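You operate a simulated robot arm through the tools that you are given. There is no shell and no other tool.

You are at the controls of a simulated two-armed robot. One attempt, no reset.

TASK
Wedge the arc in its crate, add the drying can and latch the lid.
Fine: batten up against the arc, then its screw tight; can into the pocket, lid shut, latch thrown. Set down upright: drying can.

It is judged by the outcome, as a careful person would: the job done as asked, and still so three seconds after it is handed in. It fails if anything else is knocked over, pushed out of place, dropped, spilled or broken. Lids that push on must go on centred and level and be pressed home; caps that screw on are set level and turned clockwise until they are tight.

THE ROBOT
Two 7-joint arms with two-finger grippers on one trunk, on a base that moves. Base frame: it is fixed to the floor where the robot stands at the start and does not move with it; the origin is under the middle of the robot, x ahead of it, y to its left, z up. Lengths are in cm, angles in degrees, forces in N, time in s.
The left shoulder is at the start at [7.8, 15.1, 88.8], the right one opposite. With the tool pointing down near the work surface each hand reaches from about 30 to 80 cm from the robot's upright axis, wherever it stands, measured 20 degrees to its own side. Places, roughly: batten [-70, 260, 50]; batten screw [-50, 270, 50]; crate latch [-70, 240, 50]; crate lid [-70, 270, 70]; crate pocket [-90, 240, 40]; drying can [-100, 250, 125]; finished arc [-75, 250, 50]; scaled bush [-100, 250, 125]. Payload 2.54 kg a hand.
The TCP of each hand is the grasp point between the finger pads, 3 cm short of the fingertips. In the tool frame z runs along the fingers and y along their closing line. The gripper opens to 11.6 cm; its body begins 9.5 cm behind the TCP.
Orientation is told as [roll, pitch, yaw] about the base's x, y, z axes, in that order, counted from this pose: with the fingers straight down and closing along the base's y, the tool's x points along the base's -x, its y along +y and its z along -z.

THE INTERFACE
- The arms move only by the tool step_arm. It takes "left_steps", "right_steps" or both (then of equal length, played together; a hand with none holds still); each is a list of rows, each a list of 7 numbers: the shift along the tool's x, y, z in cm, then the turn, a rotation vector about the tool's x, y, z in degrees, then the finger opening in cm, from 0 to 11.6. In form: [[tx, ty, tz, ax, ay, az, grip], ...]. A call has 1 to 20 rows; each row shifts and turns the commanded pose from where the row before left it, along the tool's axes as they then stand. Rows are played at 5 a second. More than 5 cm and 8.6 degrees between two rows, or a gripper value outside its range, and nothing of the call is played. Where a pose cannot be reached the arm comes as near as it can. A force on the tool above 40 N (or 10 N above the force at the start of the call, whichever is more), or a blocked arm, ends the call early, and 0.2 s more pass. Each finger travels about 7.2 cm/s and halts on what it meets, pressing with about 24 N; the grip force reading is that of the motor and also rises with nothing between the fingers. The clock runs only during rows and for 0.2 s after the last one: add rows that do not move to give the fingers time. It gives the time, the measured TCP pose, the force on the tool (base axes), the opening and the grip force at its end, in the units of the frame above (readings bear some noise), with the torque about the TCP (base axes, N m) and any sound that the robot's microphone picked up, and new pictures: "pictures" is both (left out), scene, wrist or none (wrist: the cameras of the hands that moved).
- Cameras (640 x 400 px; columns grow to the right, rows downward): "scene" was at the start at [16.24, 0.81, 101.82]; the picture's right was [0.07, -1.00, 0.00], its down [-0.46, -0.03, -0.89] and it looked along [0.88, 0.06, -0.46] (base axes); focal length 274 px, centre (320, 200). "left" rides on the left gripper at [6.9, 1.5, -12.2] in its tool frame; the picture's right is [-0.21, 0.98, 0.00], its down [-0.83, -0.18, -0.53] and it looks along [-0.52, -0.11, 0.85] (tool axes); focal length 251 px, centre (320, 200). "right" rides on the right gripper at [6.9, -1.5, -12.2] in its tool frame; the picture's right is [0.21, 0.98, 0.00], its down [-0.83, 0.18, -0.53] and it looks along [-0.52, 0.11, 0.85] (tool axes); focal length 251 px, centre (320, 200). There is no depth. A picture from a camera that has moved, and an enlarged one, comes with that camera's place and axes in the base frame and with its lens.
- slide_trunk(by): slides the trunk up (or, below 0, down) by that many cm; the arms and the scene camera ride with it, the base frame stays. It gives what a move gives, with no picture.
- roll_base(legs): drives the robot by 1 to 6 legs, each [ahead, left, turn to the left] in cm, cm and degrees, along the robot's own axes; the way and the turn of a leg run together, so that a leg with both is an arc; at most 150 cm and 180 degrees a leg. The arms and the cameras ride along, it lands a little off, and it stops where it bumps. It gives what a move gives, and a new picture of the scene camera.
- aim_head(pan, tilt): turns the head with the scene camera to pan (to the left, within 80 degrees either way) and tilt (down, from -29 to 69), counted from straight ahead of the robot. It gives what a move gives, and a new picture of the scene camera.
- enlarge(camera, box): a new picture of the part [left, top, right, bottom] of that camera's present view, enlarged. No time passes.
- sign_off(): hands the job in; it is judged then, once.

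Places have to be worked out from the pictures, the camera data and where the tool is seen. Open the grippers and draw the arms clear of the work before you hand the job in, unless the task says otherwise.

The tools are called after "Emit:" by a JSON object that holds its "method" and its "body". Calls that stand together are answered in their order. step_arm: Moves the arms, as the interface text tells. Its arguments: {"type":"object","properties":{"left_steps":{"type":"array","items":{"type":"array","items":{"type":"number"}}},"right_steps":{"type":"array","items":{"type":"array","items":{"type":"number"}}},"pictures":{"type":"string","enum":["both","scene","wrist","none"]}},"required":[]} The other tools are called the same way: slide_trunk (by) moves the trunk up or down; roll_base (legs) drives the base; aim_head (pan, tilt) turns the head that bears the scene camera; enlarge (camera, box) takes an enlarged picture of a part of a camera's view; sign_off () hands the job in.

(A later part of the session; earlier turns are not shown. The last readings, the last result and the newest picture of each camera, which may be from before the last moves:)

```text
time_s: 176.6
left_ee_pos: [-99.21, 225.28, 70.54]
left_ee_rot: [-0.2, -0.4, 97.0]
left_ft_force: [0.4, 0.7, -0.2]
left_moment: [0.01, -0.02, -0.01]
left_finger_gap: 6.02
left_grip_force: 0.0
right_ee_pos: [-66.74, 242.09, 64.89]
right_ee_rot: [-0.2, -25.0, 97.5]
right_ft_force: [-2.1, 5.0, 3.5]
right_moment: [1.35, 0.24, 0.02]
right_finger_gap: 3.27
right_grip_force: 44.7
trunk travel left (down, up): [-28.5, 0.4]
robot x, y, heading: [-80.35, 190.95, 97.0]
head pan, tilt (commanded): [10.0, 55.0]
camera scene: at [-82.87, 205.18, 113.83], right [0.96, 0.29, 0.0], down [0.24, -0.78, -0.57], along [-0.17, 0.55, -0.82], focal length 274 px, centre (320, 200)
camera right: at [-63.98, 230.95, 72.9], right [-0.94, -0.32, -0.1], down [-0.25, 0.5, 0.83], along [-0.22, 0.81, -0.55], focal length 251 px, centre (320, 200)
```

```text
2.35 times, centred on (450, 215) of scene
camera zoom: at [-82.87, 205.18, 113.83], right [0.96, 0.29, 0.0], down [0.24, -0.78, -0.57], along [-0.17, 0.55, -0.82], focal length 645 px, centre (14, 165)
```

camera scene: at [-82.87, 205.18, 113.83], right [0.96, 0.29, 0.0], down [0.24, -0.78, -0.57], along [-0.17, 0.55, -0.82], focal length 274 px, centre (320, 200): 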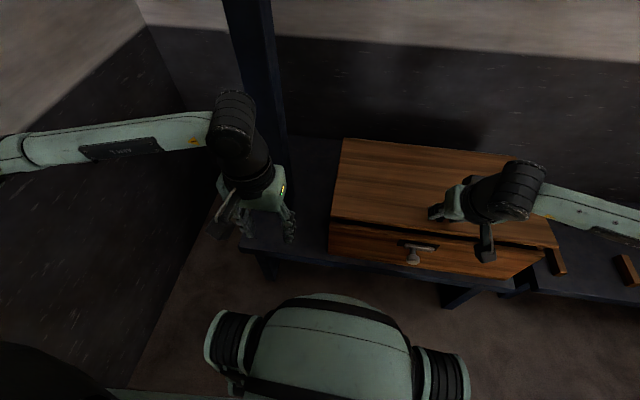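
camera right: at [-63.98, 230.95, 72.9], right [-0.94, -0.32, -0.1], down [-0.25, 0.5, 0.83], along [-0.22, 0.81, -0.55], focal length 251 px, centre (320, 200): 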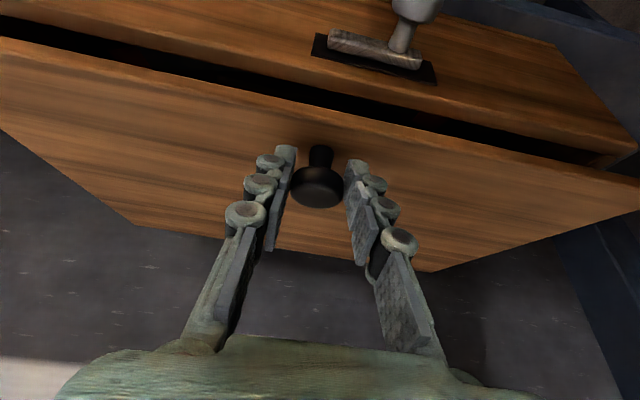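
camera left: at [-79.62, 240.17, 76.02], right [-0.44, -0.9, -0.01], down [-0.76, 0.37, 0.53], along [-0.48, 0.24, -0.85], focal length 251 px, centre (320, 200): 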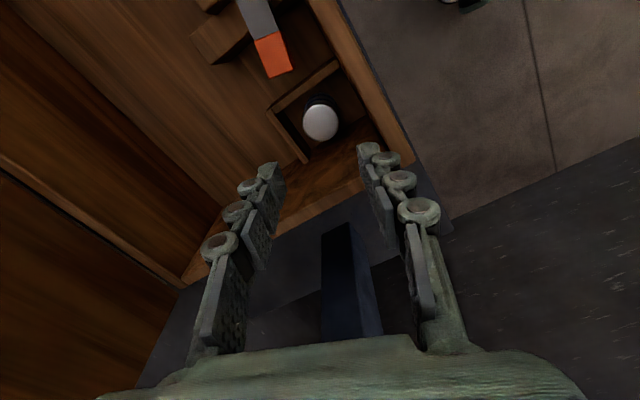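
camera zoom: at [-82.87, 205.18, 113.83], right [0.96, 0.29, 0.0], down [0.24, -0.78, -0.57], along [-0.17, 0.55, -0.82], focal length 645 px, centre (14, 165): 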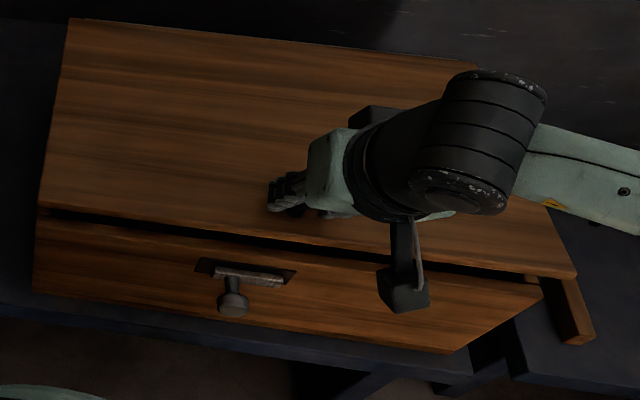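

Only a small front gap is left. I lower further in small steps until the lid seats.

Emit:
{"method": "step_arm", "body": {"right_steps": [[0.4, 0, 0.58, 0, 0, 0, 1], [0.39, 0, 0.58, 0, 0, 0, 1], [0, 0, 0, 0, 0, 0, 1]], "pictures": "wrist"}}

Emit:
{"method": "enlarge", "body": {"camera": "scene", "box": [315, 130, 585, 300]}}

```text
time_s: 177.3
left_ee_pos: [-99.15, 225.26, 70.41]
left_ee_rot: [-0.2, -0.6, 97.0]
left_ft_force: [-0.1, 0.5, 0.3]
left_moment: [0.02, 0.04, 0.02]
left_finger_gap: 6.0
left_grip_force: 0.1
right_ee_pos: [-66.71, 241.8, 63.62]
right_ee_rot: [-0.3, -24.9, 97.4]
right_ft_force: [-3.8, -1.9, 4.9]
right_moment: [1.12, 0.26, 0.04]
right_finger_gap: 3.26
right_grip_force: 45.5
trunk travel left (down, up): [-28.5, 0.4]
robot x, y, heading: [-80.73, 191.54, 97.0]
head pan, tilt (commanded): [10.0, 55.0]
camera right: at [-63.94, 230.69, 71.56], right [-0.94, -0.32, -0.1], down [-0.25, 0.5, 0.83], along [-0.22, 0.81, -0.55], focal length 251 px, centre (320, 200)
```

right: 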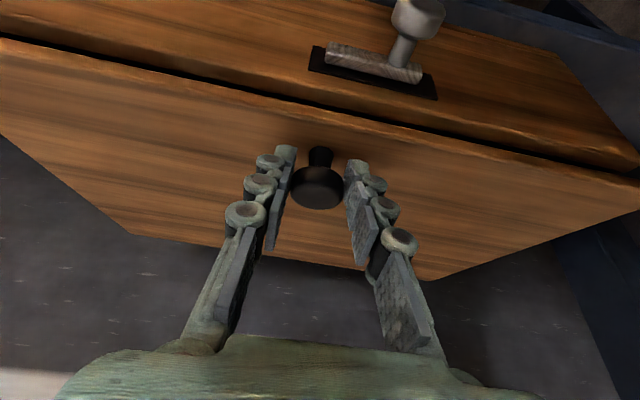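

```text
2.35 times, centred on (450, 215) of scene
camera zoom: at [-82.88, 205.13, 113.84], right [0.96, 0.29, 0.0], down [0.24, -0.78, -0.57], along [-0.17, 0.55, -0.82], focal length 645 px, centre (14, 165)
```

zoom: 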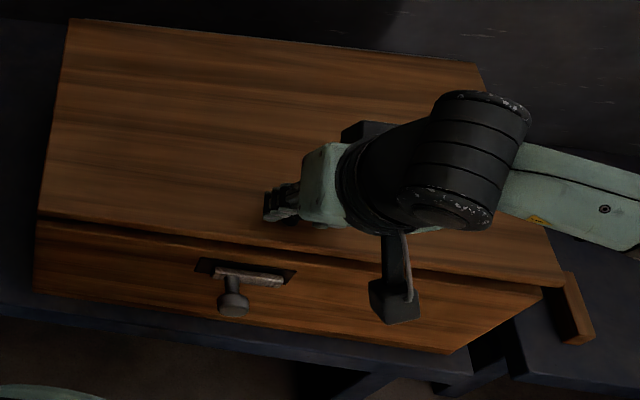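

Almost shut. Three more small steps.

Emit:
{"method": "step_arm", "body": {"right_steps": [[0.18, 0, 0.3, 0, 0, 0, 1], [0.18, 0, 0.3, 0, 0, 0, 1], [0.18, 0, 0.3, 0, 0, 0, 1], [0, 0, 0, 0, 0, 0, 1]], "pictures": "wrist"}}

Emit:
{"method": "enlarge", "body": {"camera": "scene", "box": [315, 130, 585, 300]}}

```text
time_s: 178.3
left_ee_pos: [-99.21, 225.15, 70.61]
left_ee_rot: [-0.4, -0.6, 96.9]
left_ft_force: [0.5, -0.4, 0.3]
left_moment: [0.04, 0.0, 0.04]
left_finger_gap: 6.0
left_grip_force: 0.0
right_ee_pos: [-66.81, 241.63, 62.47]
right_ee_rot: [-0.3, -24.9, 97.6]
right_ft_force: [-3.3, -12.2, 6.3]
right_moment: [0.95, 0.26, 0.07]
right_finger_gap: 3.29
right_grip_force: 45.1
trunk travel left (down, up): [-28.5, 0.4]
robot x, y, heading: [-80.29, 191.38, 97.2]
head pan, tilt (commanded): [10.0, 55.0]
camera right: at [-63.93, 230.56, 70.5], right [-0.94, -0.32, -0.1], down [-0.25, 0.5, 0.83], along [-0.22, 0.81, -0.55], focal length 251 px, centre (320, 200)
```

right: 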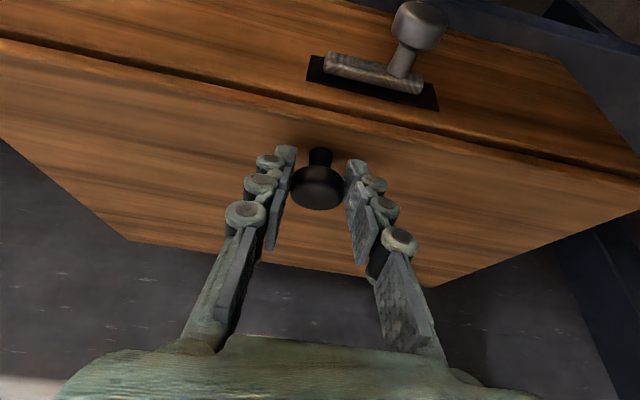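

```text
2.35 times, centred on (450, 215) of scene
camera zoom: at [-82.88, 205.08, 113.85], right [0.96, 0.29, 0.0], down [0.24, -0.78, -0.57], along [-0.17, 0.55, -0.82], focal length 645 px, centre (14, 165)
```

zoom: 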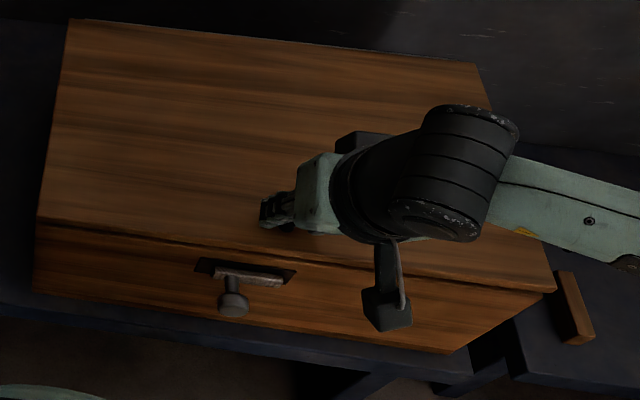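

Still a hairline gap; a slight backward offset shows (−12 N in y), so I correct that and press down in 0.2–0.3 cm steps.

Emit:
{"method": "step_arm", "body": {"right_steps": [[0.2, 0, 0.1, 0, 0, 0, 1], [0.16, 0, 0.26, 0, 0, 0, 1], [0.16, 0, 0.26, 0, 0, 0, 1], [0, 0, 0, 0, 0, 0, 1]], "pictures": "wrist"}}

Emit:
{"method": "enlarge", "body": {"camera": "right", "box": [100, 20, 500, 220]}}

```text
time_s: 179.3
left_ee_pos: [-99.26, 225.27, 70.63]
left_ee_rot: [-0.4, -0.5, 97.0]
left_ft_force: [-0.5, -0.5, 0.2]
left_moment: [0.0, 0.0, -0.02]
left_finger_gap: 5.99
left_grip_force: 0.1
right_ee_pos: [-66.82, 241.67, 61.66]
right_ee_rot: [-0.4, -25.0, 97.4]
right_ft_force: [-3.1, -7.7, 7.5]
right_moment: [0.67, 0.17, 0.07]
right_finger_gap: 3.27
right_grip_force: 45.2
trunk travel left (down, up): [-28.5, 0.4]
robot x, y, heading: [-80.34, 191.73, 97.2]
head pan, tilt (commanded): [10.0, 55.0]
camera right: at [-63.93, 230.48, 69.78], right [-0.94, -0.32, -0.1], down [-0.25, 0.49, 0.83], along [-0.22, 0.81, -0.55], focal length 251 px, centre (320, 200)
```

right: 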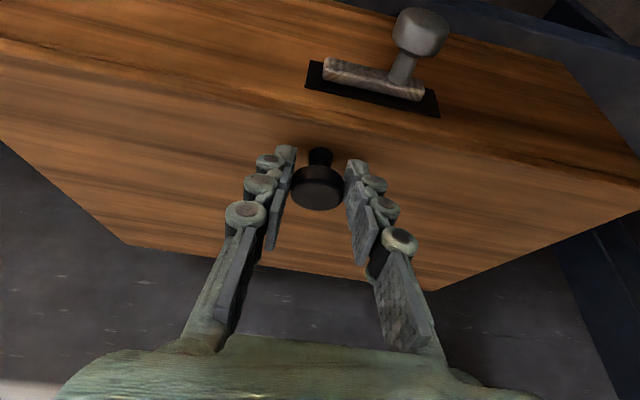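

```text
1.60 times, centred on (300, 120) of right
camera zoom: at [-63.93, 230.48, 69.78], right [-0.94, -0.32, -0.1], down [-0.25, 0.49, 0.83], along [-0.22, 0.81, -0.55], focal length 402 px, centre (352, 328)
```

zoom: 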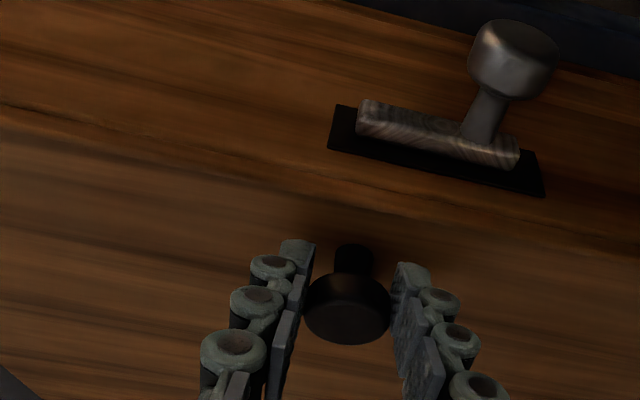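

The gap has vanished. I press slightly more to confirm the lid is seated by the force.

Emit:
{"method": "step_arm", "body": {"right_steps": [[0.1, 0, 0.18, 0, 0, 0, 1], [0, 0, 0, 0, 0, 0, 1]], "pictures": "none"}}

Emit:
{"method": "step_arm", "body": {"right_steps": [[0.1, 0, 0.18, 0, 0, 0, 1], [0, 0, 0, 0, 0, 0, 1]], "pictures": "wrist"}}

```text
time_s: 179.9
left_ee_pos: [-99.15, 225.25, 70.6]
left_ee_rot: [-0.4, -0.7, 97.0]
left_ft_force: [0.1, 0.5, 0.2]
left_moment: [0.01, 0.01, -0.03]
left_finger_gap: 6.0
left_grip_force: 0.1
right_ee_pos: [-66.67, 241.73, 61.68]
right_ee_rot: [-0.3, -25.3, 97.5]
right_ft_force: [-2.2, -6.7, 23.8]
right_moment: [-0.61, 0.08, 0.01]
right_finger_gap: 3.26
right_grip_force: 45.0
trunk travel left (down, up): [-28.5, 0.4]
robot x, y, heading: [-80.69, 191.6, 97.0]
head pan, tilt (commanded): [10.0, 55.0]
```

```text
time_s: 180.6
left_ee_pos: [-99.26, 225.11, 70.7]
left_ee_rot: [-0.3, -0.6, 97.1]
left_ft_force: [-0.3, -0.1, 0.2]
left_moment: [0.01, -0.02, 0.04]
left_finger_gap: 6.0
left_grip_force: 0.1
right_ee_pos: [-66.8, 241.63, 61.52]
right_ee_rot: [-0.4, -25.5, 97.5]
right_ft_force: [-0.8, -3.9, 32.6]
right_moment: [0.51, 0.14, 0.03]
right_finger_gap: 3.3
right_grip_force: 44.8
trunk travel left (down, up): [-28.5, 0.4]
robot x, y, heading: [-80.23, 191.26, 97.1]
head pan, tilt (commanded): [10.0, 55.0]
camera right: at [-63.93, 230.44, 69.55], right [-0.94, -0.32, -0.1], down [-0.25, 0.49, 0.84], along [-0.22, 0.81, -0.54], focal length 251 px, centre (320, 200)
```

right: 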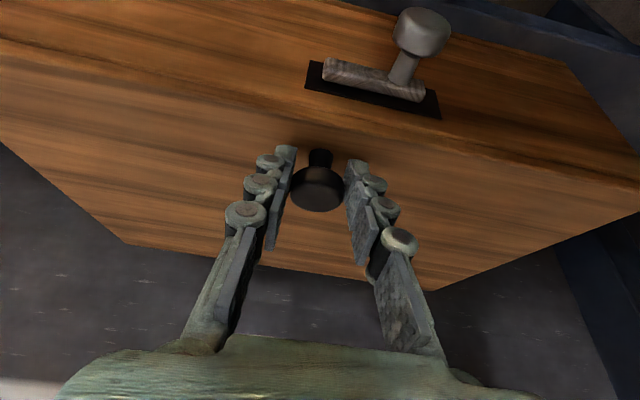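

Force climbs to 32 N while nothing moves: the lid is fully shut. I ease off, release the knob and withdraw the right hand upward.

Emit:
{"method": "step_arm", "body": {"right_steps": [[-0.12, 0, -0.25, 0, 0, 0, 1], [0, 0, 0, 0, 0, 0, 3.6], [0, 0, 0, 0, 0, 0, 5], [0, 0, 0, 0, 0, 0, 6], [0, 0, -1.5, 0, 0, 0, 6], [0, 0, -3, 0, 0, 0, 6], [0, 0, -4, 0, 0, 0, 6], [0, 0, -4, 0, 0, 0, 6], [0, 0, 0, 0, 0, 0, 6]], "pictures": "both"}}

Emit:
{"method": "enlarge", "body": {"camera": "scene", "box": [315, 130, 585, 300]}}

Emit:
{"method": "enlarge", "body": {"camera": "right", "box": [200, 0, 520, 200]}}

```text
time_s: 182.6
left_ee_pos: [-99.42, 225.26, 70.64]
left_ee_rot: [-0.3, -0.5, 96.9]
left_ft_force: [-1.3, -0.9, 0.6]
left_moment: [0.02, 0.01, 0.01]
left_finger_gap: 6.01
left_grip_force: 0.0
right_ee_pos: [-66.19, 236.21, 72.74]
right_ee_rot: [-0.3, -25.0, 97.5]
right_ft_force: [0.5, -0.3, -0.4]
right_moment: [0.0, 0.0, -0.01]
right_finger_gap: 5.99
right_grip_force: 0.0
trunk travel left (down, up): [-28.5, 0.4]
robot x, y, heading: [-80.25, 191.45, 97.1]
head pan, tilt (commanded): [10.0, 55.0]
camera scene: at [-82.86, 205.2, 113.83], right [0.96, 0.29, 0.0], down [0.24, -0.78, -0.57], along [-0.17, 0.55, -0.82], focal length 274 px, centre (320, 200)
camera right: at [-63.36, 225.1, 80.89], right [-0.94, -0.32, -0.1], down [-0.25, 0.5, 0.83], along [-0.22, 0.81, -0.55], focal length 251 px, centre (320, 200)
```

scene: 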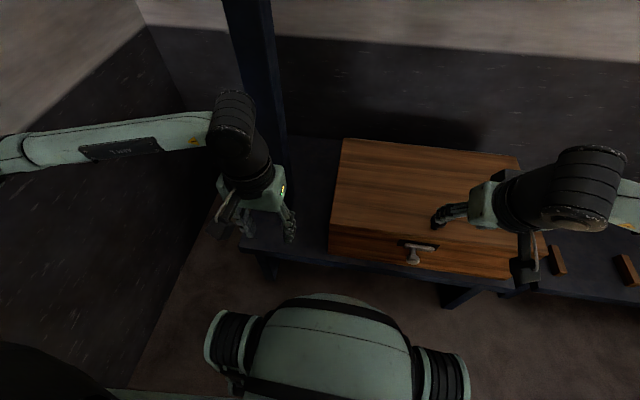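
right: 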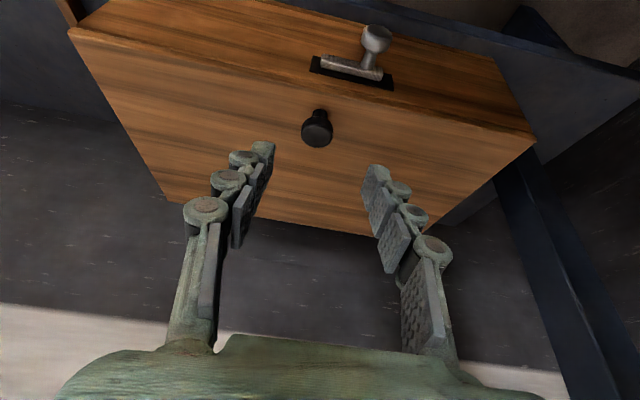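

```text
2.35 times, centred on (450, 215) of scene
camera zoom: at [-82.86, 205.2, 113.83], right [0.96, 0.29, 0.0], down [0.24, -0.78, -0.57], along [-0.17, 0.55, -0.82], focal length 645 px, centre (14, 165)
```

zoom: 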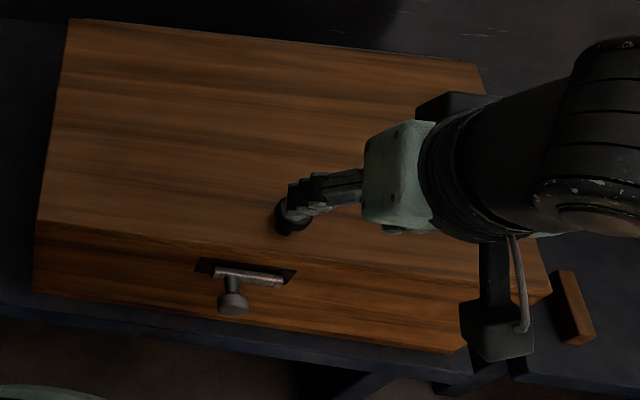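

```text
2.00 times, centred on (360, 100) of right
camera zoom: at [-63.36, 225.1, 80.89], right [-0.94, -0.32, -0.1], down [-0.25, 0.5, 0.83], along [-0.22, 0.81, -0.55], focal length 503 px, centre (240, 400)
```

zoom: 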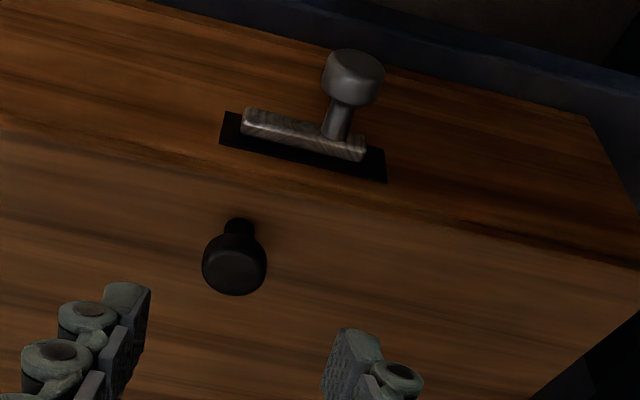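

The lid is shut flat. Now the latch: a metal bar with a knob on a black plate at ≈(-69, 239, 53.5) on the front face. I bring the right wrist camera lower in front of it for a close look at how it moves.

Emit:
{"method": "step_arm", "body": {"right_steps": [[3, 0.6, -1.4, 0, 0, 0, 6], [3, 0.6, -1.4, 0, 0, 0, 6], [3, 0.6, -1.4, 0, 0, 0, 6], [1.5, 0.6, 3.2, 0, 0, 0, 6], [1.5, 0.6, 3.2, 0, 0, 0, 6], [1.5, 0, 3.2, 0, 0, 0, 6], [1.5, 0, 3.2, 0, 0, 0, 6], [0, 0, 0, 0, 0, 0, 6]], "pictures": "both"}}

Emit:
{"method": "enlarge", "body": {"camera": "right", "box": [200, 60, 440, 220]}}

```text
time_s: 184.2
left_ee_pos: [-99.3, 225.18, 70.5]
left_ee_rot: [-0.4, -0.5, 97.0]
left_ft_force: [0.7, 0.0, 0.5]
left_moment: [0.04, 0.03, 0.0]
left_finger_gap: 6.0
left_grip_force: 0.1
right_ee_pos: [-72.39, 231.78, 57.33]
right_ee_rot: [4.4, -25.5, 93.1]
right_ft_force: [10.5, 5.1, -4.2]
right_moment: [0.05, 1.0, 1.2]
right_finger_gap: 5.97
right_grip_force: 0.0
right hand out of reach, approached as far as the arm can: row 1, 2, 3
trunk travel left (down, up): [-28.5, 0.4]
robot x, y, heading: [-80.49, 191.48, 97.6]
head pan, tilt (commanded): [10.0, 55.0]
stopped in row 8 (right hand): the force on the tool passed its limit at 180 N (the readings are from after the stop); the commanded pose is now the measured one
camera scene: at [-82.85, 205.16, 113.84], right [0.96, 0.3, 0.0], down [0.24, -0.78, -0.57], along [-0.17, 0.55, -0.82], focal length 274 px, centre (320, 200)
camera right: at [-69.43, 220.38, 65.05], right [-0.96, -0.28, -0.02], down [-0.17, 0.5, 0.85], along [-0.23, 0.82, -0.53], focal length 251 px, centre (320, 200)
```

scene: 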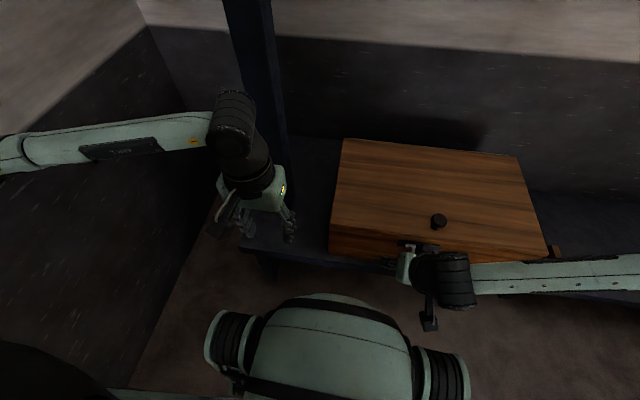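
right: 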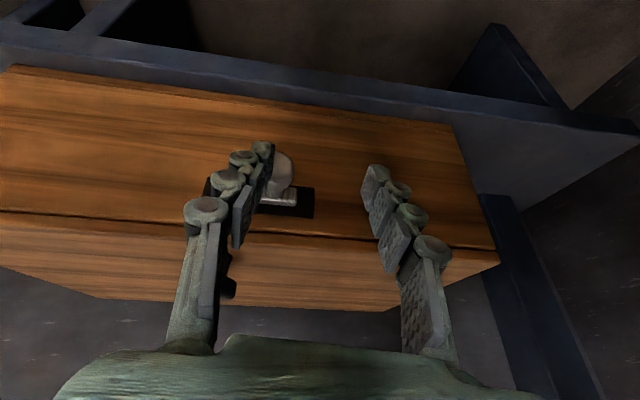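

```text
2.50 times, centred on (320, 140) of right
camera zoom: at [-69.43, 220.38, 65.05], right [-0.96, -0.28, -0.02], down [-0.17, 0.5, 0.85], along [-0.23, 0.82, -0.53], focal length 629 px, centre (320, 350)
```

zoom: 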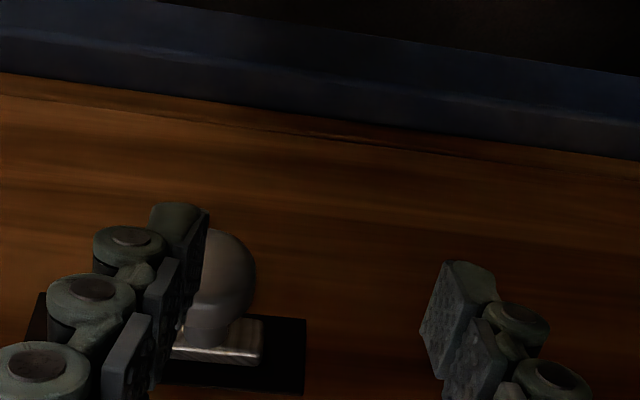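

The stop came from my own camera bracket touching my body (contact point computes to the camera's place), not the crate. I raise the hand away, forward-up, and check the crate is unmoved.

Emit:
{"method": "step_arm", "body": {"right_steps": [[-0.5, -0.8, -1.5, 0, 0, 0, 6], [-1.3, -0.5, -2.7, 0, 0, 0, 6], [-1.7, 0, -3.6, 0, 0, 0, 6], [-1.7, 0, -3.6, 0, 0, 0, 6], [-1.7, 0, -3.6, 0, 0, 0, 6], [0, 0, 0, 0, 0, 0, 6]], "pictures": "both"}}

Emit:
{"method": "enlarge", "body": {"camera": "scene", "box": [315, 130, 585, 300]}}

```text
time_s: 185.6
left_ee_pos: [-99.2, 225.35, 70.59]
left_ee_rot: [-0.3, -0.4, 97.0]
left_ft_force: [-0.9, 0.1, 0.1]
left_moment: [0.02, 0.01, -0.05]
left_finger_gap: 6.03
left_grip_force: 0.1
right_ee_pos: [-70.85, 233.0, 72.99]
right_ee_rot: [4.7, -25.3, 93.2]
right_ft_force: [-0.2, 0.2, 0.1]
right_moment: [0.04, 0.03, -0.04]
right_finger_gap: 6.0
right_grip_force: 0.2
right hand out of reach, approached as far as the arm can: row 5
trunk travel left (down, up): [-28.5, 0.4]
robot x, y, heading: [-80.14, 191.4, 97.3]
head pan, tilt (commanded): [10.0, 55.0]
camera scene: at [-82.88, 205.19, 113.83], right [0.96, 0.3, 0.0], down [0.24, -0.78, -0.57], along [-0.17, 0.55, -0.82], focal length 274 px, centre (320, 200)
camera right: at [-67.7, 221.68, 80.78], right [-0.96, -0.28, -0.02], down [-0.17, 0.5, 0.85], along [-0.23, 0.82, -0.53], focal length 251 px, centre (320, 200)
```

scene: 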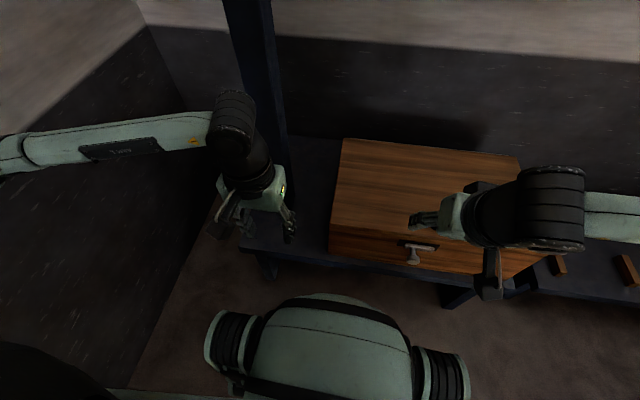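
right: 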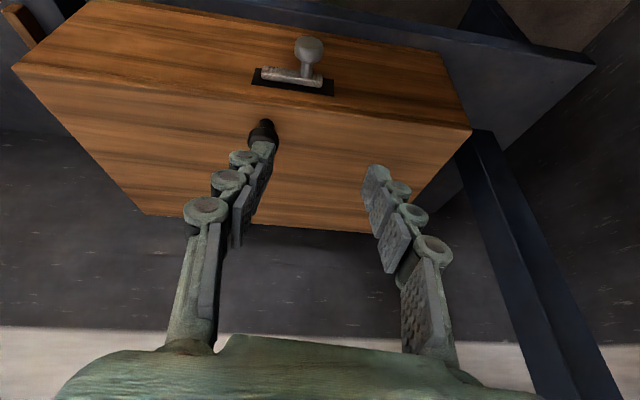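

```text
2.35 times, centred on (450, 215) of scene
camera zoom: at [-82.88, 205.19, 113.83], right [0.96, 0.3, 0.0], down [0.24, -0.78, -0.57], along [-0.17, 0.55, -0.82], focal length 645 px, centre (14, 165)
```

zoom: 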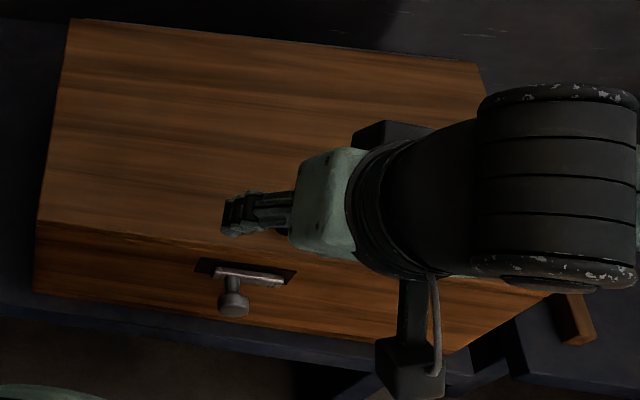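

The crate and latch are exactly where they were. I look at the latch closely from both cameras.

Emit:
{"method": "enlarge", "body": {"camera": "scene", "box": [385, 225, 455, 275]}}

Emit:
{"method": "enlarge", "body": {"camera": "right", "box": [235, 20, 355, 110]}}

```text
8.00 times, centred on (420, 250) of scene
camera zoom: at [-82.88, 205.19, 113.83], right [0.96, 0.3, 0.0], down [0.24, -0.78, -0.57], along [-0.17, 0.55, -0.82], focal length 2193 px, centre (-480, -200)
```

zoom: 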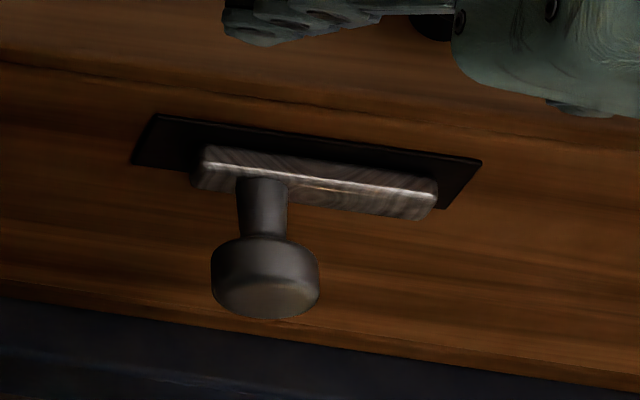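

```text
4.44 times, centred on (295, 65) of right
camera zoom: at [-67.7, 221.68, 80.78], right [-0.96, -0.28, -0.02], down [-0.17, 0.5, 0.85], along [-0.23, 0.82, -0.53], focal length 1118 px, centre (431, 800)
```

zoom: 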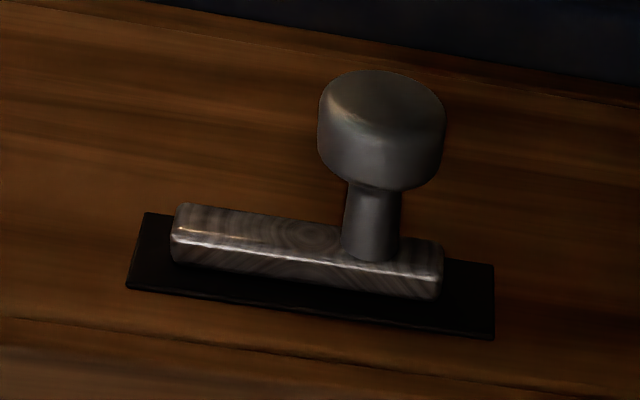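

Clear now: a bar with a side knob on a black backplate, most likely sliding along the plate or turning about it. I straighten the right hand to vertical so I can grip the latch knob from above.

Emit:
{"method": "step_arm", "body": {"right_steps": [[0, 0, 0, 1.5, 8.3, -1.5, 6], [0, 0, 0, 1.5, 8.3, -1.5, 6], [0, 0, 0, 1.5, 8.3, -1.5, 6], [0, 0, 0, 0, 0, 0, 6]], "pictures": "wrist"}}

```text
time_s: 186.6
left_ee_pos: [-99.22, 225.24, 70.62]
left_ee_rot: [-0.3, -0.4, 97.0]
left_ft_force: [0.3, 0.7, -0.3]
left_moment: [-0.01, 0.02, 0.01]
left_finger_gap: 5.99
left_grip_force: 0.1
right_ee_pos: [-70.74, 232.9, 72.87]
right_ee_rot: [-1.1, -0.4, 98.5]
right_ft_force: [0.4, -0.5, 0.7]
right_moment: [0.03, -0.01, -0.01]
right_finger_gap: 6.0
right_grip_force: 0.0
trunk travel left (down, up): [-28.5, 0.4]
robot x, y, heading: [-80.14, 191.68, 97.0]
head pan, tilt (commanded): [10.0, 55.0]
camera right: at [-68.47, 226.25, 84.95], right [-0.93, -0.36, -0.02], down [-0.31, 0.78, 0.54], along [-0.18, 0.51, -0.84], focal length 251 px, centre (320, 200)
```

right: 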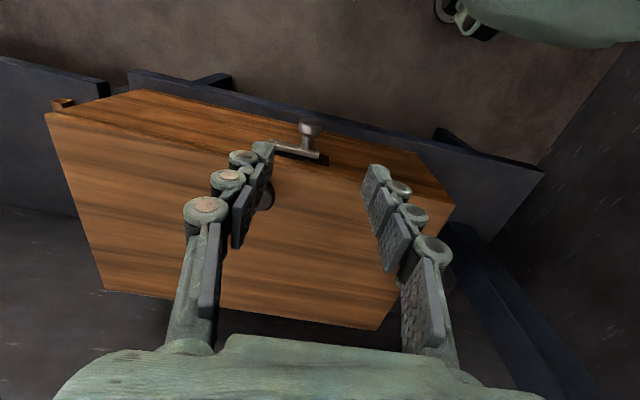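

The knob is at ≈(-70, 236.5, 52.8). I move over it and descend to z≈60 for a check, fingers open along the crate's width.

Emit:
{"method": "step_arm", "body": {"right_steps": [[-1.85, -0.65, 0, 0, 0, 0, 6.5], [-1.8, -0.64, 0, 0, 0, 0, 6.5], [0, 0, 4, 0, 0, 0, 6.5], [0, 0, 4, 0, 0, 0, 6.5], [0, 0, 4, 0, 0, 0, 6.5], [0, 0, 1, 0, 0, 0, 6.5], [0, 0, 0, 0, 0, 0, 6.5]], "pictures": "both"}}

Emit:
{"method": "enlarge", "body": {"camera": "right", "box": [200, 60, 440, 240]}}

```text
time_s: 188.2
left_ee_pos: [-99.19, 225.3, 70.64]
left_ee_rot: [-0.3, -0.5, 97.0]
left_ft_force: [0.6, 0.6, -0.2]
left_moment: [0.01, 0.0, -0.01]
left_finger_gap: 6.0
left_grip_force: 0.1
right_ee_pos: [-69.65, 236.99, 59.99]
right_ee_rot: [-1.1, -0.6, 98.6]
right_ft_force: [0.5, 0.2, 0.1]
right_moment: [0.01, 0.03, 0.0]
right_finger_gap: 6.5
right_grip_force: 0.1
trunk travel left (down, up): [-28.5, 0.4]
robot x, y, heading: [-80.17, 191.34, 97.0]
head pan, tilt (commanded): [10.0, 55.0]
camera scene: at [-82.88, 205.19, 113.83], right [0.96, 0.3, 0.0], down [0.24, -0.78, -0.57], along [-0.17, 0.55, -0.82], focal length 274 px, centre (320, 200)
camera right: at [-67.4, 230.17, 72.04], right [-0.93, -0.36, -0.02], down [-0.31, 0.78, 0.54], along [-0.18, 0.51, -0.84], focal length 251 px, centre (320, 200)
```

scene: 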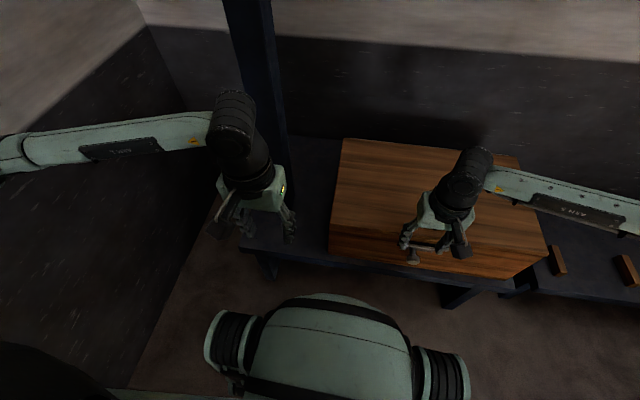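
right: 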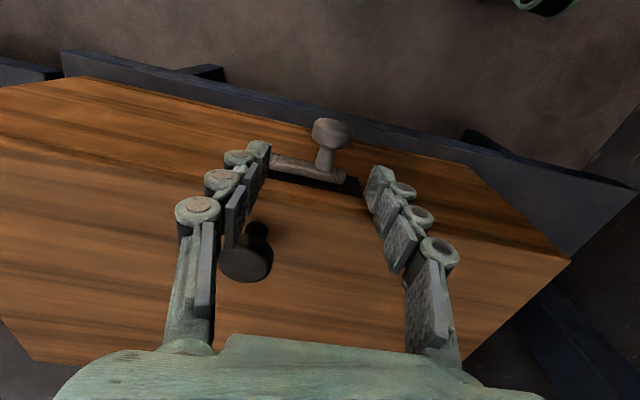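

```text
2.22 times, centred on (320, 150) of right
camera zoom: at [-67.4, 230.17, 72.04], right [-0.93, -0.36, -0.02], down [-0.31, 0.78, 0.54], along [-0.18, 0.51, -0.84], focal length 559 px, centre (320, 311)
```

zoom: 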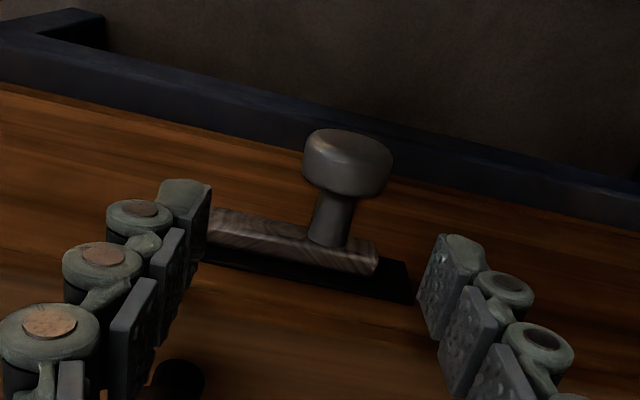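

The latch knob head computes to (-70.2, 235.8, 52.8). I centre over it and go down so the pads flank the knob.

Emit:
{"method": "step_arm", "body": {"right_steps": [[0.5, 0.38, 0, 0, 0, 0, 6.5], [0.5, 0.38, 0, 0, 0, 0, 6.5], [0, 0, 2, 0, 0, 0, 6.5], [0, 0, 2, 0, 0, 0, 6.5], [0, 0, 1.8, 0, 0, 0, 6.5], [0, 0, 0, 0, 0, 0, 6.5]], "pictures": "both"}}

Emit:
{"method": "enlarge", "body": {"camera": "right", "box": [200, 80, 440, 260]}}

```text
time_s: 189.6
left_ee_pos: [-99.26, 225.19, 70.45]
left_ee_rot: [-0.4, -0.4, 97.0]
left_ft_force: [-0.4, 0.3, -0.4]
left_moment: [0.0, 0.0, 0.0]
left_finger_gap: 5.97
left_grip_force: 0.0
right_ee_pos: [-70.19, 236.0, 54.24]
right_ee_rot: [-1.0, -0.6, 98.6]
right_ft_force: [-0.1, -0.4, 0.0]
right_moment: [0.0, -0.03, 0.0]
right_finger_gap: 6.49
right_grip_force: 0.0
trunk travel left (down, up): [-28.5, 0.4]
robot x, y, heading: [-80.17, 191.35, 97.0]
head pan, tilt (commanded): [10.0, 55.0]
camera scene: at [-82.88, 205.2, 113.83], right [0.96, 0.3, 0.0], down [0.24, -0.78, -0.57], along [-0.17, 0.55, -0.82], focal length 274 px, centre (320, 200)
camera right: at [-67.91, 229.21, 66.26], right [-0.93, -0.36, -0.02], down [-0.31, 0.78, 0.54], along [-0.18, 0.51, -0.84], focal length 251 px, centre (320, 200)
```

scene: 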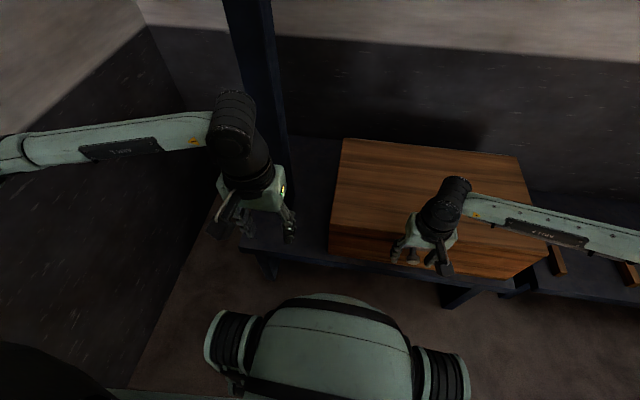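
right: 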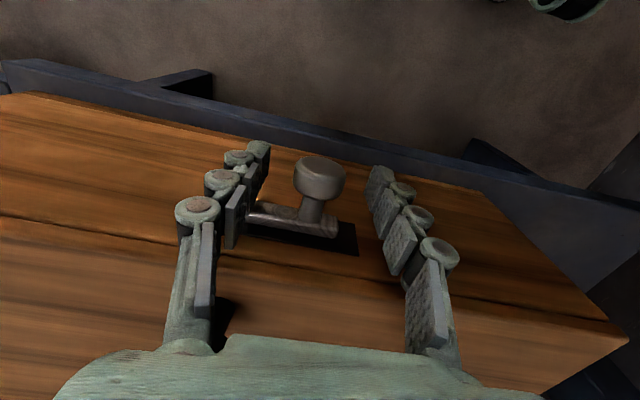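

```text
2.22 times, centred on (320, 170) of right
camera zoom: at [-67.91, 229.21, 66.26], right [-0.93, -0.36, -0.02], down [-0.31, 0.78, 0.54], along [-0.18, 0.51, -0.84], focal length 559 px, centre (320, 267)
```

zoom: 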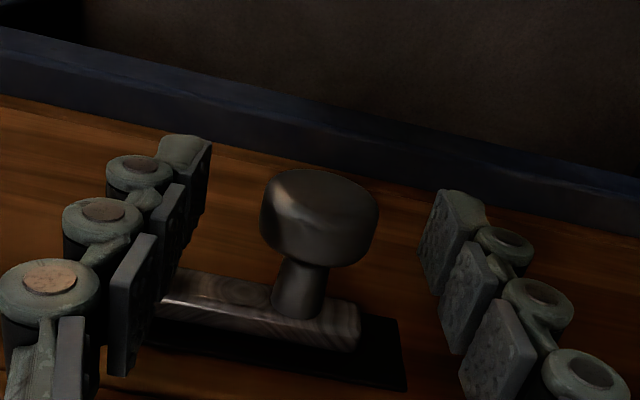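

The knob head is centred between the pads. I close on it.

Emit:
{"method": "step_arm", "body": {"right_steps": [[0, 0, 0, 0, 0, 0, 5], [0, 0, 0, 0, 0, 0, 3.5], [0, 0, 0, 0, 0, 0, 1.5], [0, 0, 0, 0, 0, 0, 1.5]], "pictures": "wrist"}}

Emit:
{"method": "enlarge", "body": {"camera": "right", "box": [200, 80, 440, 260]}}

```text
time_s: 190.6
left_ee_pos: [-99.1, 225.14, 70.61]
left_ee_rot: [-0.3, -0.4, 96.9]
left_ft_force: [0.8, 0.1, -0.2]
left_moment: [-0.02, 0.0, 0.03]
left_finger_gap: 5.99
left_grip_force: 0.1
right_ee_pos: [-69.95, 236.04, 54.26]
right_ee_rot: [-1.2, -0.5, 98.5]
right_ft_force: [6.2, -0.3, 1.6]
right_moment: [-0.06, -0.13, -0.37]
right_finger_gap: 2.83
right_grip_force: 45.2
trunk travel left (down, up): [-28.5, 0.4]
robot x, y, heading: [-80.14, 191.54, 97.4]
head pan, tilt (commanded): [10.0, 55.0]
camera right: at [-67.81, 229.22, 66.27], right [-0.93, -0.36, -0.02], down [-0.31, 0.78, 0.54], along [-0.17, 0.51, -0.84], focal length 251 px, centre (320, 200)
```

right: 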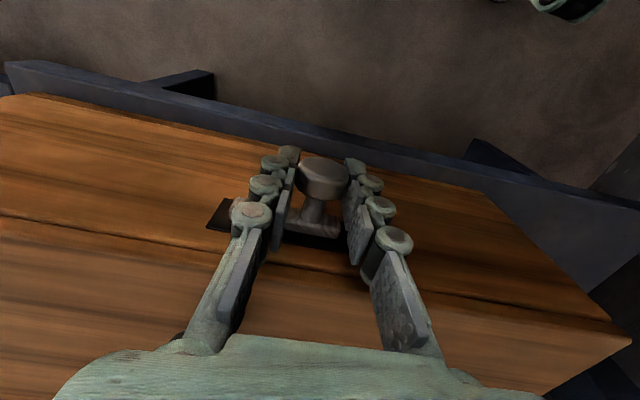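

```text
2.22 times, centred on (320, 170) of right
camera zoom: at [-67.81, 229.22, 66.27], right [-0.93, -0.36, -0.02], down [-0.31, 0.78, 0.54], along [-0.17, 0.51, -0.84], focal length 559 px, centre (320, 267)
```

zoom: 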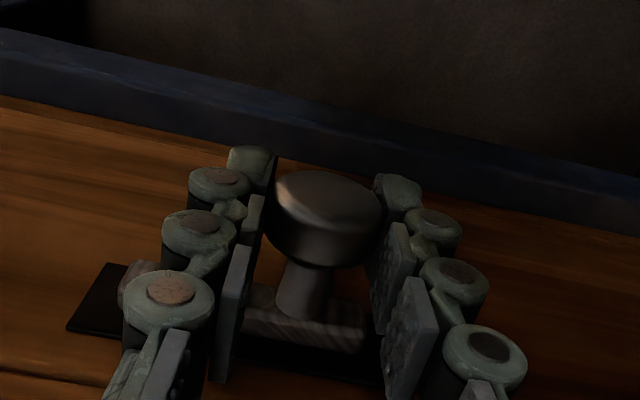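

Gripped (2.8 cm). Now a gentle test: I move 0.4 cm toward −x (along the plate) and read position and force.

Emit:
{"method": "step_arm", "body": {"right_steps": [[0, 0.2, 0, 0, 0, 0, 1], [0, 0.2, 0, 0, 0, 0, 1], [0, 0, 0, 0, 0, 0, 1]], "pictures": "none"}}

Emit:
{"method": "step_arm", "body": {"right_steps": [[0, -0.3, 0, 0, 0, 0, 1], [0, -0.3, 0, 0, 0, 0, 1], [0, -0.2, 0, 0, 0, 0, 1], [0, 0, 0, 0, 0, 0, 1]], "pictures": "none"}}

```text
time_s: 191.4
left_ee_pos: [-99.12, 225.24, 70.72]
left_ee_rot: [-0.2, -0.4, 97.0]
left_ft_force: [0.6, 0.1, 0.3]
left_moment: [0.01, 0.01, 0.02]
left_finger_gap: 6.01
left_grip_force: 0.0
right_ee_pos: [-70.01, 235.96, 54.08]
right_ee_rot: [-1.6, -0.6, 98.3]
right_ft_force: [33.1, 4.5, 13.3]
right_moment: [0.0, -0.33, -0.19]
right_finger_gap: 2.82
right_grip_force: 44.2
trunk travel left (down, up): [-28.5, 0.4]
robot x, y, heading: [-80.01, 191.39, 97.0]
head pan, tilt (commanded): [10.0, 55.0]
```

```text
time_s: 192.4
left_ee_pos: [-99.2, 225.3, 70.5]
left_ee_rot: [-0.4, -0.4, 97.2]
left_ft_force: [-0.6, -0.2, 0.8]
left_moment: [0.0, 0.01, -0.02]
left_finger_gap: 5.99
left_grip_force: 0.1
right_ee_pos: [-69.91, 235.97, 54.16]
right_ee_rot: [-0.9, -0.5, 98.7]
right_ft_force: [5.7, 7.3, 2.5]
right_moment: [-0.16, -0.33, -0.42]
right_finger_gap: 2.85
right_grip_force: 45.4
trunk travel left (down, up): [-28.5, 0.4]
robot x, y, heading: [-80.36, 191.03, 97.2]
head pan, tilt (commanded): [10.0, 55.0]
```

Toward −x it is rigidly blocked (33 N without motion). Now I test toward +x.

Emit:
{"method": "step_arm", "body": {"right_steps": [[0, -0.25, 0, 0, 0, 0, 1], [0, -0.25, 0, 0, 0, 0, 1], [0, 0, 0, 0, 0, 0, 1]], "pictures": "wrist"}}

Emit:
{"method": "enlarge", "body": {"camera": "right", "box": [200, 80, 440, 260]}}

```text
time_s: 193.2
left_ee_pos: [-99.28, 225.26, 70.58]
left_ee_rot: [-0.3, -0.5, 97.1]
left_ft_force: [0.1, 0.2, 0.1]
left_moment: [0.03, 0.0, 0.03]
left_finger_gap: 5.99
left_grip_force: 0.0
right_ee_pos: [-69.39, 236.03, 54.14]
right_ee_rot: [-1.1, -0.5, 98.6]
right_ft_force: [-2.9, -0.2, 6.3]
right_moment: [0.52, -0.11, -0.15]
right_finger_gap: 2.83
right_grip_force: 45.0
trunk travel left (down, up): [-28.5, 0.4]
robot x, y, heading: [-79.88, 191.94, 97.2]
head pan, tilt (commanded): [10.0, 55.0]
camera right: at [-67.16, 229.3, 66.26], right [-0.93, -0.36, -0.02], down [-0.31, 0.78, 0.54], along [-0.18, 0.51, -0.84], focal length 251 px, centre (320, 200)
```

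right: 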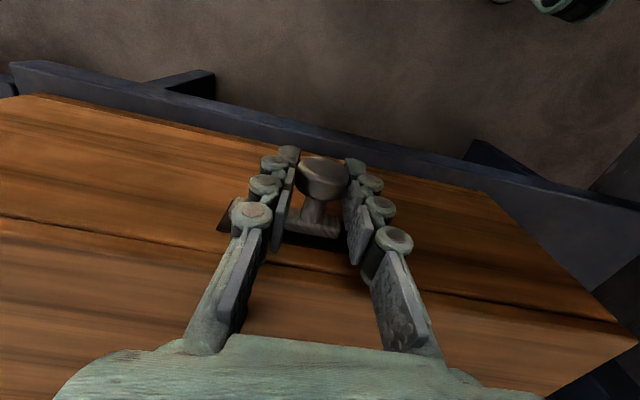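

```text
2.22 times, centred on (320, 170) of right
camera zoom: at [-67.16, 229.3, 66.26], right [-0.93, -0.36, -0.02], down [-0.31, 0.78, 0.54], along [-0.18, 0.51, -0.84], focal length 559 px, centre (320, 267)
```

zoom: 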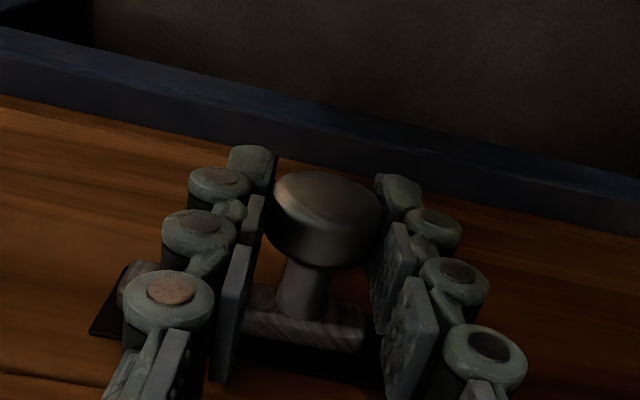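

It slides freely toward +x (moved 0.5 cm with ~3 N): that is the throw direction. I keep sliding until it stops.

Emit:
{"method": "step_arm", "body": {"right_steps": [[0, -0.3, 0, 0, 0, 0, 1], [0, -0.3, 0, 0, 0, 0, 1], [0, -0.3, 0, 0, 0, 0, 1], [0, 0, 0, 0, 0, 0, 1]], "pictures": "none"}}

Emit:
{"method": "step_arm", "body": {"right_steps": [[0, -0.3, 0, 0, 0, 0, 1], [0, -0.3, 0, 0, 0, 0, 1], [0, 0, 0, 0, 0, 0, 1]], "pictures": "wrist"}}

Emit:
{"method": "enlarge", "body": {"camera": "right", "box": [200, 80, 440, 260]}}

```text
time_s: 194.2
left_ee_pos: [-99.24, 225.22, 70.63]
left_ee_rot: [-0.3, -0.6, 97.0]
left_ft_force: [0.6, 0.2, -1.0]
left_moment: [-0.01, -0.01, 0.02]
left_finger_gap: 6.02
left_grip_force: 0.1
right_ee_pos: [-68.38, 236.19, 54.12]
right_ee_rot: [-1.1, -0.6, 98.6]
right_ft_force: [0.2, -7.3, 11.8]
right_moment: [-0.22, -0.02, -0.37]
right_finger_gap: 2.83
right_grip_force: 45.1
trunk travel left (down, up): [-28.5, 0.4]
robot x, y, heading: [-80.02, 191.47, 97.5]
head pan, tilt (commanded): [10.0, 55.0]
```

```text
time_s: 195.0
left_ee_pos: [-99.15, 225.19, 70.66]
left_ee_rot: [-0.3, -0.5, 97.0]
left_ft_force: [0.3, -0.5, -0.6]
left_moment: [-0.03, 0.0, 0.0]
left_finger_gap: 6.0
left_grip_force: 0.0
right_ee_pos: [-67.74, 236.23, 54.18]
right_ee_rot: [-1.2, -0.5, 98.7]
right_ft_force: [0.3, -8.8, 10.6]
right_moment: [-0.45, -0.04, -0.46]
right_finger_gap: 2.79
right_grip_force: 45.3
trunk travel left (down, up): [-28.5, 0.4]
robot x, y, heading: [-80.18, 191.18, 97.2]
head pan, tilt (commanded): [10.0, 55.0]
camera right: at [-65.58, 229.53, 66.26], right [-0.93, -0.36, -0.02], down [-0.31, 0.78, 0.54], along [-0.18, 0.51, -0.84], focal length 251 px, centre (320, 200)
```

right: 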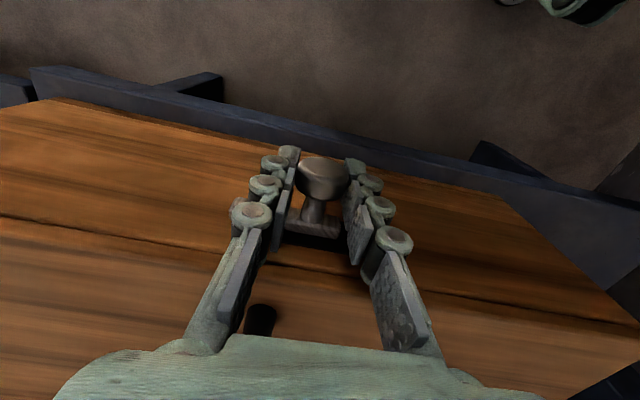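

```text
2.22 times, centred on (320, 170) of right
camera zoom: at [-65.58, 229.53, 66.26], right [-0.93, -0.36, -0.02], down [-0.31, 0.78, 0.54], along [-0.18, 0.51, -0.84], focal length 559 px, centre (320, 267)
```

zoom: 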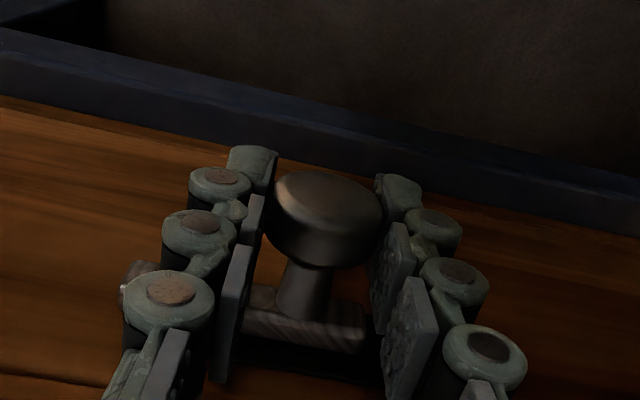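

It keeps sliding (2.2 cm so far). I relieve the small cross loads and continue in the same direction.

Emit:
{"method": "step_arm", "body": {"right_steps": [[0.1, -0.2, -0.1, 0, 0, 0, 1], [0, -0.3, 0, 0, 0, 0, 1], [0, -0.3, 0, 0, 0, 0, 1], [0, -0.3, 0, 0, 0, 0, 1], [0, 0, 0, 0, 0, 0, 1]], "pictures": "none"}}

Emit:
{"method": "step_arm", "body": {"right_steps": [[0, -0.3, 0, 0, 0, 0, 1], [0, -0.3, 0, 0, 0, 0, 1], [0, 0, 0, 0, 0, 0, 1]], "pictures": "wrist"}}

Emit:
{"method": "enlarge", "body": {"camera": "right", "box": [200, 80, 440, 260]}}

```text
time_s: 196.2
left_ee_pos: [-99.28, 225.24, 70.62]
left_ee_rot: [-0.3, -0.3, 97.0]
left_ft_force: [0.6, 0.4, -0.3]
left_moment: [0.04, 0.02, 0.0]
left_finger_gap: 6.0
left_grip_force: 0.1
right_ee_pos: [-66.78, 236.36, 54.24]
right_ee_rot: [-1.1, -0.5, 98.6]
right_ft_force: [-0.2, -5.9, -5.2]
right_moment: [0.78, 0.05, -0.32]
right_finger_gap: 2.8
right_grip_force: 45.1
trunk travel left (down, up): [-28.5, 0.4]
robot x, y, heading: [-79.75, 191.4, 97.3]
head pan, tilt (commanded): [10.0, 55.0]
```

```text
time_s: 197.0
left_ee_pos: [-99.28, 225.24, 70.57]
left_ee_rot: [-0.3, -0.4, 97.0]
left_ft_force: [-0.5, 0.8, 1.6]
left_moment: [-0.01, -0.03, -0.02]
left_finger_gap: 5.98
left_grip_force: 0.0
right_ee_pos: [-66.05, 236.43, 54.28]
right_ee_rot: [-1.1, -0.4, 98.6]
right_ft_force: [-1.4, -7.2, -15.6]
right_moment: [1.02, 0.09, -0.39]
right_finger_gap: 2.81
right_grip_force: 45.0
trunk travel left (down, up): [-28.5, 0.4]
robot x, y, heading: [-80.04, 191.48, 97.3]
head pan, tilt (commanded): [10.0, 55.0]
camera right: at [-63.89, 229.8, 66.27], right [-0.93, -0.36, -0.02], down [-0.31, 0.78, 0.54], along [-0.18, 0.51, -0.84], focal length 251 px, centre (320, 200)
```

right: 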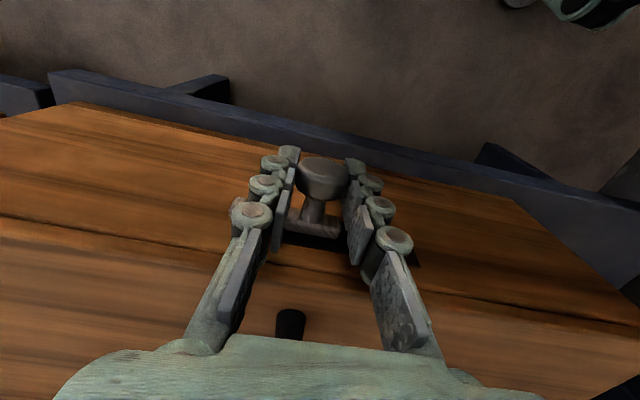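

```text
2.22 times, centred on (320, 170) of right
camera zoom: at [-63.89, 229.8, 66.27], right [-0.93, -0.36, -0.02], down [-0.31, 0.78, 0.54], along [-0.18, 0.51, -0.84], focal length 559 px, centre (320, 267)
```

zoom: 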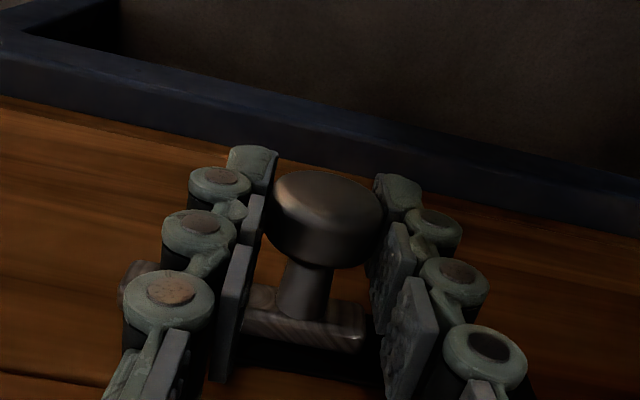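

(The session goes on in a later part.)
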